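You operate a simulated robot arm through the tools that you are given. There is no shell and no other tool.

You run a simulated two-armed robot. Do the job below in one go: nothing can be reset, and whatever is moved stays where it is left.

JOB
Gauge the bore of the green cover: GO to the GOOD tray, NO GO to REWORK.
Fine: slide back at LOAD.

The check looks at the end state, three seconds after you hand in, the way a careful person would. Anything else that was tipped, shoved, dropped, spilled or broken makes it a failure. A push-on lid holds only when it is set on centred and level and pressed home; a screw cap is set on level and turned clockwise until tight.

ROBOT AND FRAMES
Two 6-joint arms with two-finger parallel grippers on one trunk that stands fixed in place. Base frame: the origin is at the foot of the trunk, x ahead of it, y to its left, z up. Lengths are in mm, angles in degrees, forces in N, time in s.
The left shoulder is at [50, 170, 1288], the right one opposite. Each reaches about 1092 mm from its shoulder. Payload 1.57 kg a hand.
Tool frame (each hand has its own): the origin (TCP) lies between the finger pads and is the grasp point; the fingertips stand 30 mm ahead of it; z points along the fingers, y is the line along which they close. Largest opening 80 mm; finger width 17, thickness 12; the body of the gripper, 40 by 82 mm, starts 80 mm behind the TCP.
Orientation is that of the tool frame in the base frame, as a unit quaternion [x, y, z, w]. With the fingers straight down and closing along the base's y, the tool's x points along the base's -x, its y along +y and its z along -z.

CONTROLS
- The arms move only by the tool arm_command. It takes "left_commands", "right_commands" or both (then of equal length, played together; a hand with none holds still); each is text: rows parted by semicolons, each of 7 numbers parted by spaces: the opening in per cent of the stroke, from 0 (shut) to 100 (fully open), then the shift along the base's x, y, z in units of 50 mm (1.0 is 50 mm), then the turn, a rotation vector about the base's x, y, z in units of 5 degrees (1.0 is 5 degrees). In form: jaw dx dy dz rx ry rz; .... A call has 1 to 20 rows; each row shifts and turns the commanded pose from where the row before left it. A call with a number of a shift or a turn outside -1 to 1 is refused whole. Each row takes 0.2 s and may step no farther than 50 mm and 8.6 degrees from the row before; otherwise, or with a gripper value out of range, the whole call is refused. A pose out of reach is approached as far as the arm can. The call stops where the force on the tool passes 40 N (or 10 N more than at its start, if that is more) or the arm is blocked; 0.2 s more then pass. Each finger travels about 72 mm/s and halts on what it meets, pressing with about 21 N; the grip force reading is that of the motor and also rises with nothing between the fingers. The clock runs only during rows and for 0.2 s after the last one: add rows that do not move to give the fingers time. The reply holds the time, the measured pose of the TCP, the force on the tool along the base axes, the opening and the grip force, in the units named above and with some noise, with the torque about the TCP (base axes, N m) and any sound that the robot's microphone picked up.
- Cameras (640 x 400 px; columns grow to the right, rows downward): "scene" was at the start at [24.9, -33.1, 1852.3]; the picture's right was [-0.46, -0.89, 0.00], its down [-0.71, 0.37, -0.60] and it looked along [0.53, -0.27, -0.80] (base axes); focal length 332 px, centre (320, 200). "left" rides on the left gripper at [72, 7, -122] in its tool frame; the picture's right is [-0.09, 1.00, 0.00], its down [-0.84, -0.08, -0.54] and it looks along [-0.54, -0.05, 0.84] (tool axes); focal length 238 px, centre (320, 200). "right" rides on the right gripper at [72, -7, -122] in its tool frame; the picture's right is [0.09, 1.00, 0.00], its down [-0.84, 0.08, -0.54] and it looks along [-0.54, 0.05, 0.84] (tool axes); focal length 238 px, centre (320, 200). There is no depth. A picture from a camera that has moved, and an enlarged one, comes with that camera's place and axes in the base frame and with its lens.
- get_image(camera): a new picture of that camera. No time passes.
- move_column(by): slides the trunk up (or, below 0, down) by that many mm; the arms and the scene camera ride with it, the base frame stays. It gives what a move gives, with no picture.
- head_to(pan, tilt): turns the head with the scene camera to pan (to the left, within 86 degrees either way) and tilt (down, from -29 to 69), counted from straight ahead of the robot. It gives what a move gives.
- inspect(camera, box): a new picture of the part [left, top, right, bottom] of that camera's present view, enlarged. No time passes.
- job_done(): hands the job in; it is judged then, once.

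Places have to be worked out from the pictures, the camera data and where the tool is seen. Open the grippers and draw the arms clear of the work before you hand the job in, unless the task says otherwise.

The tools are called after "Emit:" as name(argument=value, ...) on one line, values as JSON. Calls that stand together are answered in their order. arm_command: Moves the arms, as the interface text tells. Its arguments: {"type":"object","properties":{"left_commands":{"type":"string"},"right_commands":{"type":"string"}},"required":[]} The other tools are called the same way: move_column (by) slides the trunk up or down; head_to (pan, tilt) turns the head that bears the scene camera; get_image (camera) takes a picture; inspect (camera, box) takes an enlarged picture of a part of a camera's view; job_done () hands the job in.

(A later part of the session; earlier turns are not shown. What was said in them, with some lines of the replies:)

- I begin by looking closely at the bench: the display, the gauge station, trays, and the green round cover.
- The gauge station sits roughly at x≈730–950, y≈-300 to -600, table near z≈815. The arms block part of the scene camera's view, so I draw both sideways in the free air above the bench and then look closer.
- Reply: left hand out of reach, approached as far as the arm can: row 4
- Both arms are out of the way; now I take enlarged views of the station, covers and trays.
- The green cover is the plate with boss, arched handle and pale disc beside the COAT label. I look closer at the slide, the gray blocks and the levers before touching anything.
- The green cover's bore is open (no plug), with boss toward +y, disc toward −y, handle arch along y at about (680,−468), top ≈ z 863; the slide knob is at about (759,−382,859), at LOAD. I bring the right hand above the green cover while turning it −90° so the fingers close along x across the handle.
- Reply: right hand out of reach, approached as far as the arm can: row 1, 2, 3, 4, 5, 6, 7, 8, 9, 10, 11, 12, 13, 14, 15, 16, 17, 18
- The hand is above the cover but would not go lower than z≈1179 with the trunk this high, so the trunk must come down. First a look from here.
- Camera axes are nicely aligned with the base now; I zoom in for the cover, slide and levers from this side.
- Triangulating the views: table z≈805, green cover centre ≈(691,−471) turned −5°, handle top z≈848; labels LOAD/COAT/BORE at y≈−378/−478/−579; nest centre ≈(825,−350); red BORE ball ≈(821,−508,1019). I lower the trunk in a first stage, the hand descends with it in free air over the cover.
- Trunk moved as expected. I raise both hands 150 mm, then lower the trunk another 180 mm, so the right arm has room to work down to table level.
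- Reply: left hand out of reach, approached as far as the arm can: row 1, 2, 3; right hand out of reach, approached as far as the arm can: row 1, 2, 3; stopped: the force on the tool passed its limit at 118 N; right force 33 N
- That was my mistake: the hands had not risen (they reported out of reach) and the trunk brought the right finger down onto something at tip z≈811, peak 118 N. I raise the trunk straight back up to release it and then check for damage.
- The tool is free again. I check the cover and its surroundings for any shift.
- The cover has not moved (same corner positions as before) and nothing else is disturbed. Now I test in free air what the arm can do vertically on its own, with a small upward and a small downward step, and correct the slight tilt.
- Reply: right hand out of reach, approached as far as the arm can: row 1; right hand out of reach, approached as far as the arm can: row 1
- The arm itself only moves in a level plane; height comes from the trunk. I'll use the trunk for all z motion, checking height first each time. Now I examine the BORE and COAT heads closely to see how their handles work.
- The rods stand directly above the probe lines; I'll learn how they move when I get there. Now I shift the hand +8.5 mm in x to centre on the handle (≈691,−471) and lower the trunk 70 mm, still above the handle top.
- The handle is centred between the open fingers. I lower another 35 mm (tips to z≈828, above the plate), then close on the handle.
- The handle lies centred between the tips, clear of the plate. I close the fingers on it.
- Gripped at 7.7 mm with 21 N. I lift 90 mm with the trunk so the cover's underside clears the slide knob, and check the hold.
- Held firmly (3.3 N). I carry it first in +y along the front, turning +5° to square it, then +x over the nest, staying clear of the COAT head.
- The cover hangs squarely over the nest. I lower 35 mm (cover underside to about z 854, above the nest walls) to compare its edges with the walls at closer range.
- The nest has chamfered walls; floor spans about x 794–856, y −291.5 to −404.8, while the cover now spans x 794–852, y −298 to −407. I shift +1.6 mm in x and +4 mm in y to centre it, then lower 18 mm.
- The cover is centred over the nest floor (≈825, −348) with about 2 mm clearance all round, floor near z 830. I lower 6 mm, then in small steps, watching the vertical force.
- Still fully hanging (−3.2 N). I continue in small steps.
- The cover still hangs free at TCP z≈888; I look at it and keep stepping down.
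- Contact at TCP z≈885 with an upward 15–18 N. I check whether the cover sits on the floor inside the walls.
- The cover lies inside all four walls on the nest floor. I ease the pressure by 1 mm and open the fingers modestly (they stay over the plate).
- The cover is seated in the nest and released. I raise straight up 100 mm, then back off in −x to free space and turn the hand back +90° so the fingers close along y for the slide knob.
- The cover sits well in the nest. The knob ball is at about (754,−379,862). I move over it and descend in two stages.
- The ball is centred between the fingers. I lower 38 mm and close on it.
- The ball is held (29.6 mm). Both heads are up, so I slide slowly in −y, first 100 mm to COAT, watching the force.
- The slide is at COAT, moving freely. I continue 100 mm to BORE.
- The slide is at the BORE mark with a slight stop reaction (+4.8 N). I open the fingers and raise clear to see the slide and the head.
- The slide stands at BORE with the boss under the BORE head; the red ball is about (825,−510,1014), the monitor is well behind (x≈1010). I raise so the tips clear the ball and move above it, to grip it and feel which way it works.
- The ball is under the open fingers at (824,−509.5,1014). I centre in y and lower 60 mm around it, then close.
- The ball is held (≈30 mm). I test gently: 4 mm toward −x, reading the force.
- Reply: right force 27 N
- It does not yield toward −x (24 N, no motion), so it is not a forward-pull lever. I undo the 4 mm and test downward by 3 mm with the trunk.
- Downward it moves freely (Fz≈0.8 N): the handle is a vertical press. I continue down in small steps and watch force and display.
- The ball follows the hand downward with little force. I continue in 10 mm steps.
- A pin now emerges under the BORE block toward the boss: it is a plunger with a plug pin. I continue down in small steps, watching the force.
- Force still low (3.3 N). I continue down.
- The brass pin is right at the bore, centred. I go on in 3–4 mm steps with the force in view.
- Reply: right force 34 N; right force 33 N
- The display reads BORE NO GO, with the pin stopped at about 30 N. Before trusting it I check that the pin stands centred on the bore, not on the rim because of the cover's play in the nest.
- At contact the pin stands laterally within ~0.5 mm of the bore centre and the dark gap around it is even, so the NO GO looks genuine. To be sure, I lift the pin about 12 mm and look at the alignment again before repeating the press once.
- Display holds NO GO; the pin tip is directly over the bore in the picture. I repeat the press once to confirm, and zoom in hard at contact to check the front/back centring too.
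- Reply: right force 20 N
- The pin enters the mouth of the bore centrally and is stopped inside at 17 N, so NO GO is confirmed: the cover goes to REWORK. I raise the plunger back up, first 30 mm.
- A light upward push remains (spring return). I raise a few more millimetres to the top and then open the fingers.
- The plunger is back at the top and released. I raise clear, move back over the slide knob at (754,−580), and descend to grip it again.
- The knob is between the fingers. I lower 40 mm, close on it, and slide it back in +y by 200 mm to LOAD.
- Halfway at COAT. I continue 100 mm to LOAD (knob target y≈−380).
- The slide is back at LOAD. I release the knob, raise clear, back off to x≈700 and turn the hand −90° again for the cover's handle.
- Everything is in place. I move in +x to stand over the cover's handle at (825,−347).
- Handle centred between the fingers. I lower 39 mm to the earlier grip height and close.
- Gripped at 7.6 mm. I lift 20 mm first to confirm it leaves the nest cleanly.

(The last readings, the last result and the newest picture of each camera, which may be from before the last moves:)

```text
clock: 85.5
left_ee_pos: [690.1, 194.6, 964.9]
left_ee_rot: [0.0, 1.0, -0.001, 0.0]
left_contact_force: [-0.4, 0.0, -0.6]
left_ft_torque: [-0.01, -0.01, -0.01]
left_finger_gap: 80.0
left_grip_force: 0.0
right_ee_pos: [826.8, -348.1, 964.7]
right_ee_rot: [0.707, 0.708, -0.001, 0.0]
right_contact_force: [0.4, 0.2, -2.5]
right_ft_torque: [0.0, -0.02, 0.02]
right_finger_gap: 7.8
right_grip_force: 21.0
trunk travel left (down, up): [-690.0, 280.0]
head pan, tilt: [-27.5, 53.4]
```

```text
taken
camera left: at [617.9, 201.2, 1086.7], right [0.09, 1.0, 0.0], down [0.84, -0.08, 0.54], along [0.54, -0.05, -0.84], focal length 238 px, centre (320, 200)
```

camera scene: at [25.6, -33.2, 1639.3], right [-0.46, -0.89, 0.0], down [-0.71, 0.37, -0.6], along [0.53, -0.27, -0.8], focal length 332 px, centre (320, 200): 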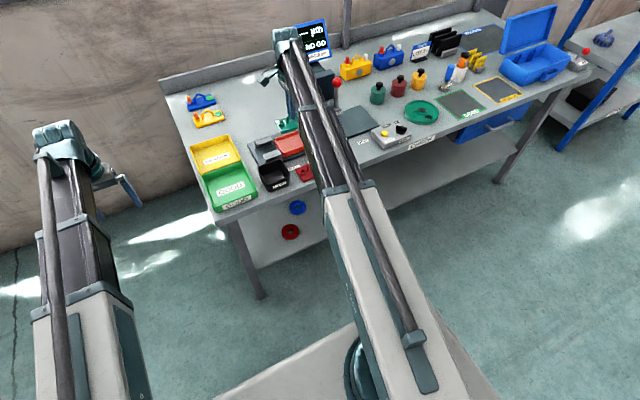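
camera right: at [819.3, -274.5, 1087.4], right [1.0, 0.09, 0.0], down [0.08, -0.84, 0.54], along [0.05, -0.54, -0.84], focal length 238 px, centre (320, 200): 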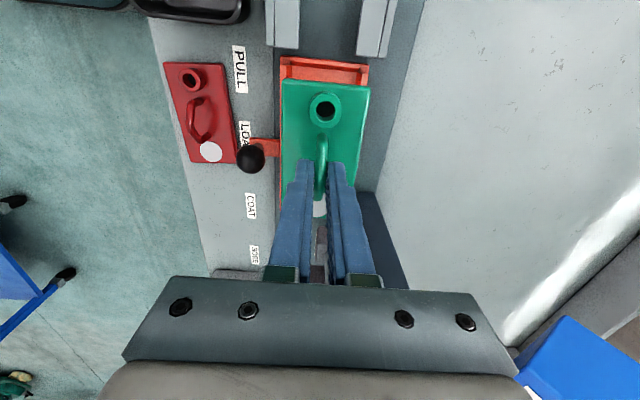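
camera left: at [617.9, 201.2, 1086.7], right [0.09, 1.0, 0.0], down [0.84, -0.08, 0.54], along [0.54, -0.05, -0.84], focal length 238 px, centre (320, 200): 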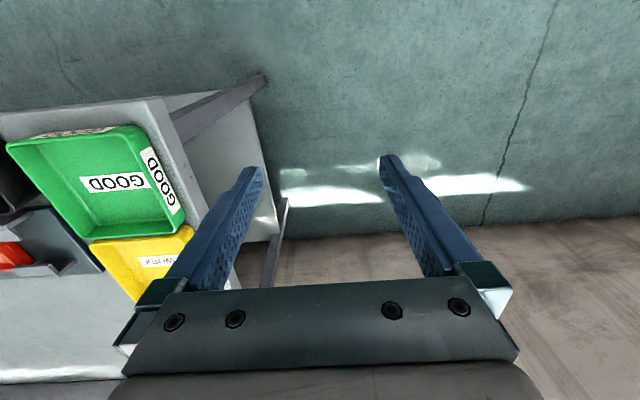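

The cover is out of the nest and held. The REWORK tray spans roughly x 820–960, y −155 to −17; I carry the cover in +y over it, underside at z≈905, well above the rims.

Emit:
arm_command(right_commands="0 0.05 0.2 0 0 0 0; 0 0.1 0.4 0 0 0 0; 0 0.1 0.44 0 0 0 0; 0 0.11 0.44 0 0 0 0; 0 0.11 0.44 0 0 0 0; 0 0.11 0.44 0 0 0 0; 0 0.11 0.44 0 0 0 0; 0 0.11 0.44 0 0 0 0; 0 0.11 0.44 0 0 0 0; 0 0.11 0.44 0 0 0 0; 0 0.11 0.44 0 0 0 0; 0 0.1 0.44 0 0 0 0; 0 0.05 0.2 0 0 0 0; 0 0 0 0 0 0 0; 0 0 0 0 0 0 0")

Emit:
get_image(camera="right")

Emit:
inspect(camera="scene", box=[160, 60, 320, 230])

```text
clock: 88.8
left_ee_pos: [689.4, 194.9, 963.8]
left_ee_rot: [0.0, 1.0, 0.0, 0.0]
left_contact_force: [-0.1, -0.4, 0.4]
left_ft_torque: [-0.01, 0.0, -0.04]
left_finger_gap: 80.2
left_grip_force: 0.0
right_ee_pos: [891.4, -86.9, 965.4]
right_ee_rot: [0.707, 0.707, -0.001, -0.001]
right_contact_force: [0.2, 0.1, -2.5]
right_ft_torque: [-0.04, -0.01, -0.05]
right_finger_gap: 7.9
right_grip_force: 20.7
trunk travel left (down, up): [-690.0, 280.0]
head pan, tilt: [-27.5, 53.4]
```

```text
taken
camera right: at [883.9, -13.9, 1087.6], right [1.0, 0.09, 0.0], down [0.08, -0.84, 0.54], along [0.05, -0.54, -0.84], focal length 238 px, centre (320, 200)
```

right: 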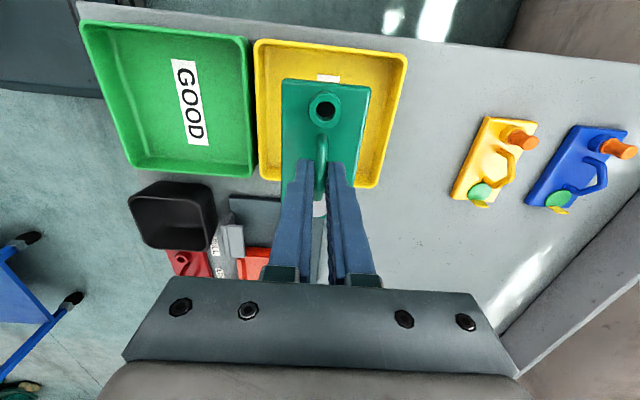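

```text
2.35 times, centred on (240, 145) of scene
camera zoom: at [25.3, -33.0, 1639.3], right [-0.46, -0.89, 0.0], down [-0.71, 0.37, -0.6], along [0.53, -0.27, -0.8], focal length 781 px, centre (508, 329)
```

zoom: 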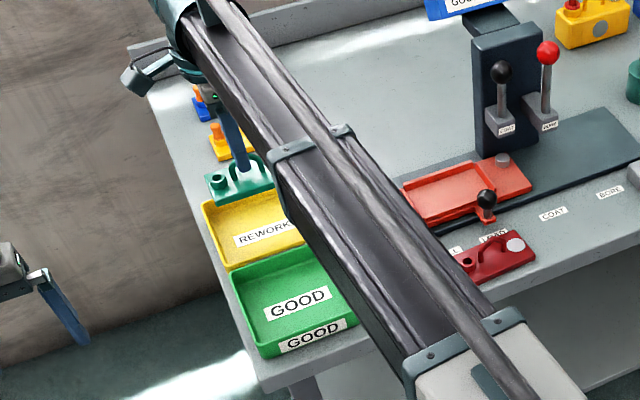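

Emit:
inspect(camera="right", box=[240, 20, 420, 210])

```text
2.11 times, centred on (330, 115) of right
camera zoom: at [883.9, -13.9, 1087.6], right [1.0, 0.09, 0.0], down [0.08, -0.84, 0.54], along [0.05, -0.54, -0.84], focal length 502 px, centre (299, 379)
```

zoom: 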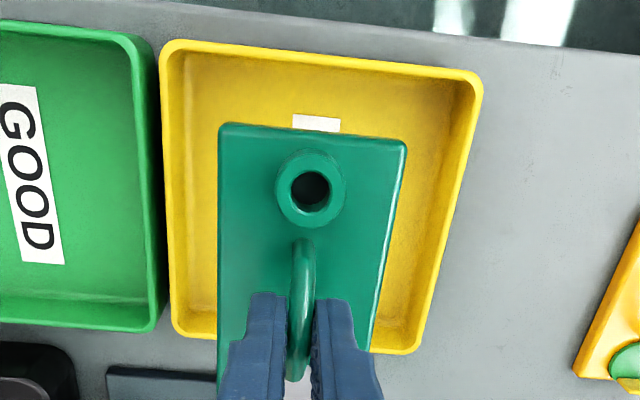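

The tray's rim spans x≈825–964, y≈−14 to −152, centre (895,−83). I shift +3.5/+5 mm to centre the cover, then lower 85 mm.

Emit:
arm_command(right_commands="0 0.07 0.1 0 0 0 0; 0 0 0 0 0 0 0")

Emit:
move_column(by=-85)

Emit:
inspect(camera="right", box=[230, 0, 430, 230])

```text
clock: 89.3
left_ee_pos: [688.9, 194.8, 966.3]
left_ee_rot: [0.0, 1.0, 0.0, 0.0]
left_contact_force: [0.2, 0.7, -1.2]
left_ft_torque: [0.02, 0.02, 0.01]
left_finger_gap: 80.1
left_grip_force: 0.1
right_ee_pos: [893.3, -82.3, 964.6]
right_ee_rot: [0.707, 0.707, -0.001, -0.001]
right_contact_force: [0.2, -0.1, -2.4]
right_ft_torque: [0.01, 0.01, 0.01]
right_finger_gap: 8.0
right_grip_force: 20.6
trunk travel left (down, up): [-690.0, 280.0]
head pan, tilt: [-27.5, 53.4]
```

```text
clock: 90.6
left_ee_pos: [688.7, 194.5, 880.8]
left_ee_rot: [0.0, 1.0, -0.001, 0.0]
left_contact_force: [-0.1, -0.5, -0.7]
left_ft_torque: [0.0, -0.02, 0.01]
left_finger_gap: 80.0
left_grip_force: 0.0
right_ee_pos: [892.7, -82.8, 880.5]
right_ee_rot: [0.707, 0.708, -0.001, -0.001]
right_contact_force: [-0.8, 0.3, -2.4]
right_ft_torque: [-0.03, -0.01, -0.02]
right_finger_gap: 8.0
right_grip_force: 21.1
trunk travel left (down, up): [-605.0, 365.0]
head pan, tilt: [-27.5, 53.4]
```

```text
1.74 times, centred on (330, 115) of right
camera zoom: at [887.0, -9.0, 1002.8], right [1.0, 0.09, 0.0], down [0.08, -0.84, 0.54], along [0.05, -0.54, -0.84], focal length 414 px, centre (303, 348)
```

zoom: 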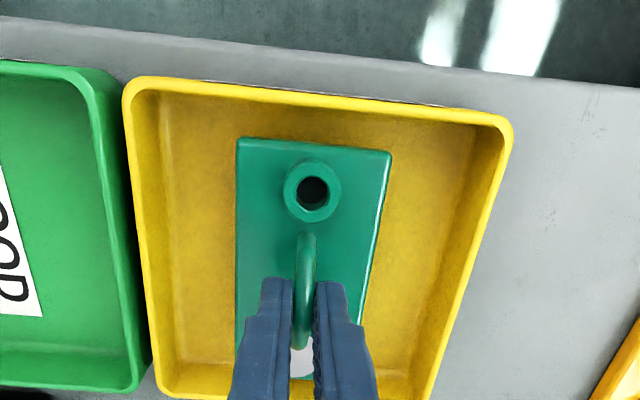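

The cover is inside the tray outline with room all round, underside at about z 821. I lower further in steps to touch-down.

Emit:
move_column(by=-11)

Emit:
move_column(by=-3)

```text
clock: 91.2
left_ee_pos: [689.4, 195.9, 869.3]
left_ee_rot: [0.0, 1.0, -0.001, 0.0]
left_contact_force: [-0.3, -0.4, 0.8]
left_ft_torque: [-0.04, 0.0, 0.0]
left_finger_gap: 80.0
left_grip_force: 0.1
right_ee_pos: [892.5, -82.8, 869.2]
right_ee_rot: [0.707, 0.707, -0.001, -0.001]
right_contact_force: [-0.9, -0.1, -3.0]
right_ft_torque: [0.0, 0.01, 0.02]
right_finger_gap: 7.7
right_grip_force: 21.0
trunk travel left (down, up): [-594.0, 376.0]
head pan, tilt: [-27.5, 53.4]
```

```text
clock: 91.7
left_ee_pos: [688.9, 194.7, 864.2]
left_ee_rot: [0.0, 1.0, 0.0, 0.0]
left_contact_force: [0.2, 0.4, 1.0]
left_ft_torque: [-0.04, -0.01, 0.0]
left_finger_gap: 79.8
left_grip_force: 0.0
right_ee_pos: [893.9, -82.0, 866.8]
right_ee_rot: [0.707, 0.707, -0.001, -0.001]
right_contact_force: [-0.4, -0.1, -2.0]
right_ft_torque: [-0.01, 0.02, -0.02]
right_finger_gap: 7.7
right_grip_force: 20.1
trunk travel left (down, up): [-591.0, 379.0]
head pan, tilt: [-27.5, 53.4]
```

Still hanging. I go on with 1.5 mm steps.

Emit:
move_column(by=-1.5)

Emit:
move_column(by=-1.5)

```text
clock: 92.2
left_ee_pos: [689.1, 194.4, 865.1]
left_ee_rot: [0.0, 1.0, 0.0, 0.0]
left_contact_force: [0.1, -0.2, -0.5]
left_ft_torque: [0.02, -0.02, 0.03]
left_finger_gap: 79.9
left_grip_force: 0.1
right_ee_pos: [894.8, -81.7, 863.5]
right_ee_rot: [0.707, 0.707, 0.0, -0.001]
right_contact_force: [-0.2, 0.6, -2.9]
right_ft_torque: [0.03, -0.01, 0.03]
right_finger_gap: 7.9
right_grip_force: 21.3
trunk travel left (down, up): [-590.0, 380.0]
head pan, tilt: [-27.5, 53.4]
```

```text
clock: 92.7
left_ee_pos: [687.6, 195.4, 864.0]
left_ee_rot: [0.0, 1.0, 0.0, -0.001]
left_contact_force: [-0.4, -0.3, -0.3]
left_ft_torque: [0.03, 0.01, 0.01]
left_finger_gap: 79.9
left_grip_force: 0.1
right_ee_pos: [893.8, -82.2, 863.8]
right_ee_rot: [0.707, 0.707, 0.0, 0.0]
right_contact_force: [2.5, 0.0, 7.7]
right_ft_torque: [0.03, -0.07, -0.02]
right_finger_gap: 7.6
right_grip_force: 21.2
trunk travel left (down, up): [-588.0, 382.0]
head pan, tilt: [-27.5, 53.4]
```

Touch-down (Fz turned to +7.7 N). I open the fingers and raise clear.

Emit:
arm_command(right_commands="45 0 0 0 0 0 0; 45 0 0 0 0 0 0; 45 0 0 0 0 0 0; 45 0 0 0 0 0 0")

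Emit:
inspect(camera="right", box=[230, 0, 430, 230])

Emit:
move_column(by=120)

Emit:
get_image(camera="right")

```text
clock: 93.7
left_ee_pos: [688.8, 195.3, 863.3]
left_ee_rot: [0.0, 1.0, 0.0, -0.001]
left_contact_force: [0.8, -0.4, -0.4]
left_ft_torque: [-0.01, 0.02, 0.01]
left_finger_gap: 80.0
left_grip_force: 0.1
right_ee_pos: [893.4, -81.7, 863.4]
right_ee_rot: [0.707, 0.707, -0.001, 0.0]
right_contact_force: [0.3, -0.5, -0.1]
right_ft_torque: [-0.01, 0.02, -0.01]
right_finger_gap: 36.2
right_grip_force: 0.0
trunk travel left (down, up): [-588.0, 382.0]
head pan, tilt: [-27.5, 53.4]
```

```text
1.74 times, centred on (330, 115) of right
camera zoom: at [886.9, -9.0, 985.8], right [1.0, 0.09, 0.0], down [0.08, -0.84, 0.54], along [0.05, -0.54, -0.84], focal length 414 px, centre (303, 348)
```

zoom: 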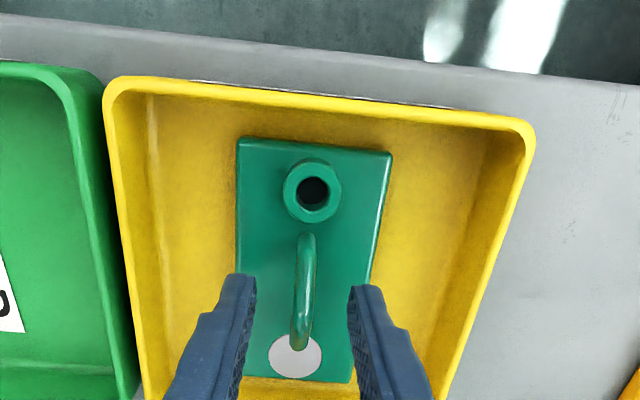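

```text
clock: 95.2
left_ee_pos: [689.4, 194.5, 982.9]
left_ee_rot: [-0.001, 1.0, 0.0, 0.0]
left_contact_force: [-0.3, 0.5, -0.3]
left_ft_torque: [0.0, 0.02, -0.01]
left_finger_gap: 79.8
left_grip_force: 0.1
right_ee_pos: [894.1, -82.9, 983.3]
right_ee_rot: [0.707, 0.707, -0.001, 0.0]
right_contact_force: [-0.5, -0.7, -0.5]
right_ft_torque: [0.0, 0.01, -0.01]
right_finger_gap: 35.6
right_grip_force: 0.0
trunk travel left (down, up): [-708.0, 262.0]
head pan, tilt: [-27.5, 53.4]
```

```text
taken
camera right: at [887.1, -9.0, 1105.6], right [1.0, 0.09, 0.0], down [0.08, -0.84, 0.54], along [0.05, -0.54, -0.84], focal length 238 px, centre (320, 200)
```

right: 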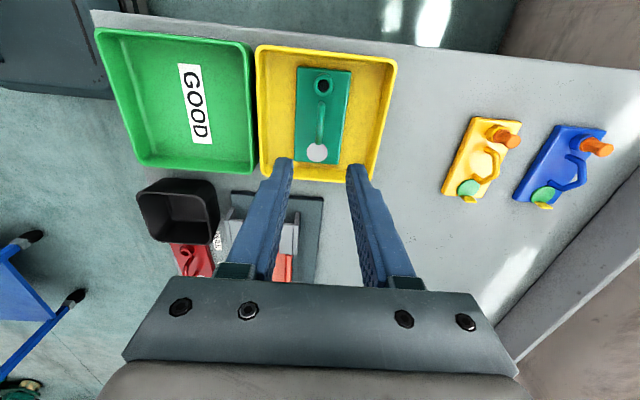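

The green cover lies flat inside the REWORK tray. I withdraw the right arm toward the robot, away from the bench, and open the gripper.

Emit:
arm_command(right_commands="60 -0.9 0 0 0 0 0; 80 -0.95 -0.4 0 0 0 0; 100 -0.95 -0.6 0 0 0 0; 100 -0.95 -0.6 0 0 0 0; 100 -0.95 -0.6 0 0 0 0; 100 -0.95 -0.6 0 0 0 0; 100 -0.9 -0.6 0 0 0 0; 100 0 -0.8 0 0 0 0; 100 0 -0.8 0 0 0 0; 100 0 -0.8 0 0 0 0; 100 0 -0.8 0 0 0 0; 100 0 0 0 0 0 0")

Emit:
move_column(by=150)

Emit:
get_image(camera="scene")

Emit:
inspect(camera="scene", box=[170, 60, 360, 230])

Emit:
get_image(camera="right")

```text
refused: row 2 steps farther than a row can; nothing moved
```

```text
clock: 96.9
left_ee_pos: [690.5, 195.3, 1132.4]
left_ee_rot: [0.0, 1.0, 0.0, 0.0]
left_contact_force: [-0.2, -1.2, -0.4]
left_ft_torque: [-0.03, -0.02, -0.05]
left_finger_gap: 79.8
left_grip_force: 0.1
right_ee_pos: [894.2, -82.3, 1133.0]
right_ee_rot: [0.707, 0.707, -0.001, 0.0]
right_contact_force: [0.6, -0.3, 0.0]
right_ft_torque: [0.02, 0.0, 0.02]
right_finger_gap: 35.9
right_grip_force: 0.3
trunk travel left (down, up): [-858.0, 112.0]
head pan, tilt: [-27.5, 53.4]
```

```text
taken
camera scene: at [25.2, -32.9, 1807.3], right [-0.46, -0.89, 0.0], down [-0.71, 0.37, -0.6], along [0.53, -0.27, -0.8], focal length 332 px, centre (320, 200)
```

scene: 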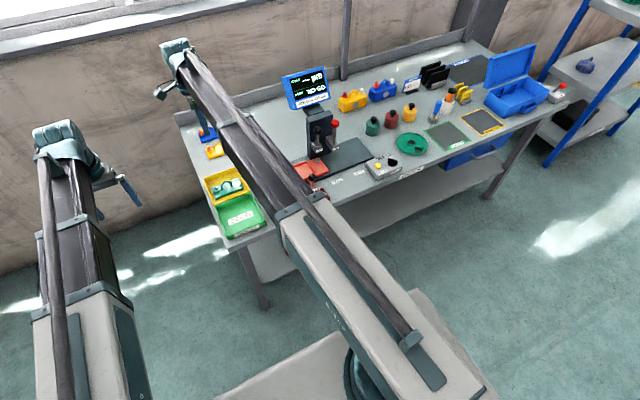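

```text
2.35 times, centred on (265, 145) of scene
camera zoom: at [25.2, -32.9, 1807.3], right [-0.46, -0.89, 0.0], down [-0.71, 0.37, -0.6], along [0.53, -0.27, -0.8], focal length 781 px, centre (449, 329)
```

zoom: 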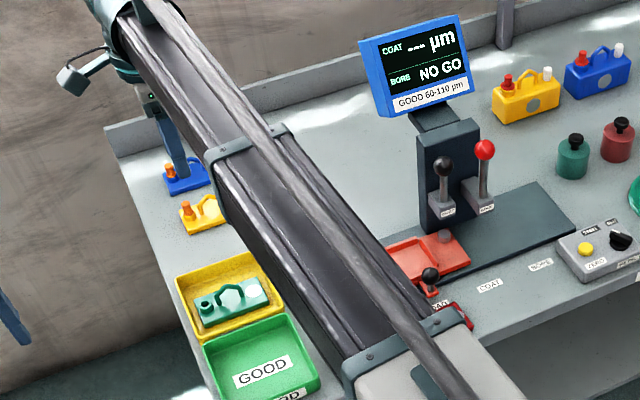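

```text
taken
camera right: at [887.1, -9.0, 1255.6], right [1.0, 0.09, 0.0], down [0.08, -0.84, 0.54], along [0.05, -0.54, -0.84], focal length 238 px, centre (320, 200)
```

right: 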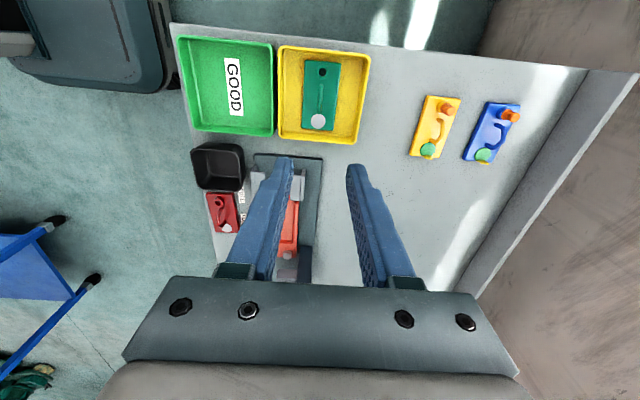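

That row set was refused for step length (only the trunk rose, harmlessly). I withdraw with shorter steps.

Emit:
arm_command(right_commands="60 -0.8 0 0 0 0 0; 80 -0.8 -0.4 0 0 0 0; 100 -0.8 -0.4 0 0 0 0; 100 -0.8 -0.4 0 0 0 0; 100 -0.8 -0.4 0 0 0 0; 100 -0.8 -0.4 0 0 0 0; 100 -0.8 -0.4 0 0 0 0; 100 -0.8 -0.4 0 0 0 0; 100 0 -0.8 0 0 0 0; 100 0 -0.8 0 0 0 0; 100 0 -0.8 0 0 0 0; 100 0 -0.8 0 0 0 0; 100 0 -0.8 0 0 0 0; 100 0 -0.8 0 0 0 0; 100 0 -0.8 0 0 0 0; 100 0 -0.8 0 0 0 0; 100 0 -0.8 0 0 0 0; 100 0 0 0 0 0 0")

Emit:
get_image(camera="scene")

Emit:
inspect(camera="scene", box=[180, 70, 370, 230])

Emit:
inspect(camera="scene", box=[260, 120, 350, 215])

```text
clock: 100.7
left_ee_pos: [688.5, 194.5, 1133.4]
left_ee_rot: [0.001, 1.0, 0.0, 0.0]
left_contact_force: [1.2, 2.0, 0.2]
left_ft_torque: [0.01, 0.03, 0.0]
left_finger_gap: 80.0
left_grip_force: 0.1
right_ee_pos: [572.5, -581.4, 1133.4]
right_ee_rot: [0.707, 0.707, -0.001, 0.0]
right_contact_force: [-0.7, 0.0, 0.0]
right_ft_torque: [-0.03, 0.01, -0.02]
right_finger_gap: 79.8
right_grip_force: 0.0
trunk travel left (down, up): [-858.0, 112.0]
head pan, tilt: [-27.5, 53.4]
```

```text
taken
camera scene: at [24.9, -32.5, 1807.3], right [-0.46, -0.89, 0.0], down [-0.71, 0.37, -0.6], along [0.53, -0.27, -0.8], focal length 332 px, centre (320, 200)
```

scene: 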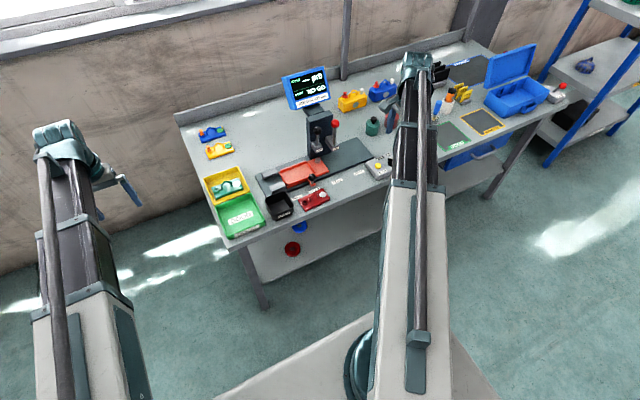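

```text
2.50 times, centred on (275, 150) of scene
camera zoom: at [24.9, -32.5, 1807.3], right [-0.46, -0.89, 0.0], down [-0.71, 0.37, -0.6], along [0.53, -0.27, -0.8], focal length 829 px, centre (432, 325)
```

zoom: 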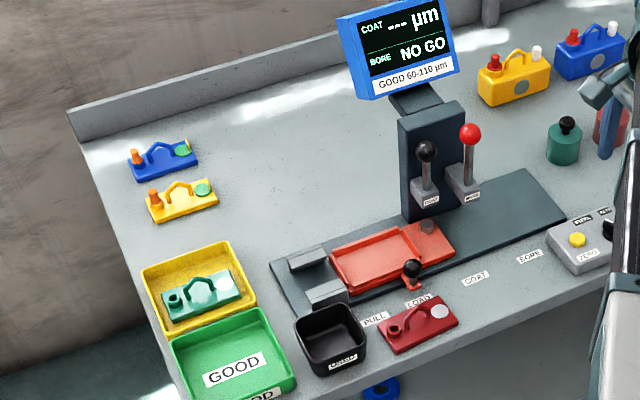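

```text
4.21 times, centred on (305, 168) of scene
camera zoom: at [24.9, -32.5, 1807.3], right [-0.46, -0.89, 0.0], down [-0.71, 0.37, -0.6], along [0.53, -0.27, -0.8], focal length 1397 px, centre (383, 337)
```

zoom: 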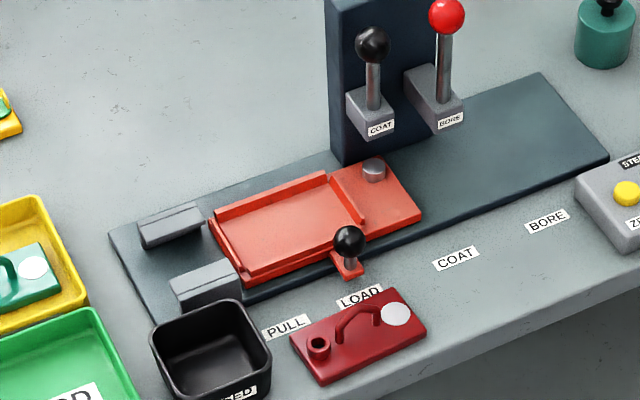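

The green cover lies in the REWORK tray, the slide knob stands at the LOAD mark as at the start, both plungers are up, and nothing else has moved. Grippers are open and the arms are clear, so I hand in.

Emit:
job_done()

```text
The job is handed in.
```

The green cover's bore gauged NO GO, so it is in the yellow REWORK tray. The slide is back at LOAD.

- **Gauging:** The pin stopped at the mouth of the bore. I lifted it, pressed again, and it stopped at the same place. It sat centred over the bore both times, so I take the reading as genuine.
- **End state:** Both plungers are up, the grippers are open and the arms are drawn clear of the bench.
- **Unplanned contact:** Before picking up the cover I lowered the trunk when the hand had not risen as I expected. The right finger pressed down with up to 118 N, most likely on the cover's edge. The cover did not move, and I saw no damage to it or anything else. The pin stopped inside the bore at the boss end, away from where the finger touched, so I don't think the contact affected the result.
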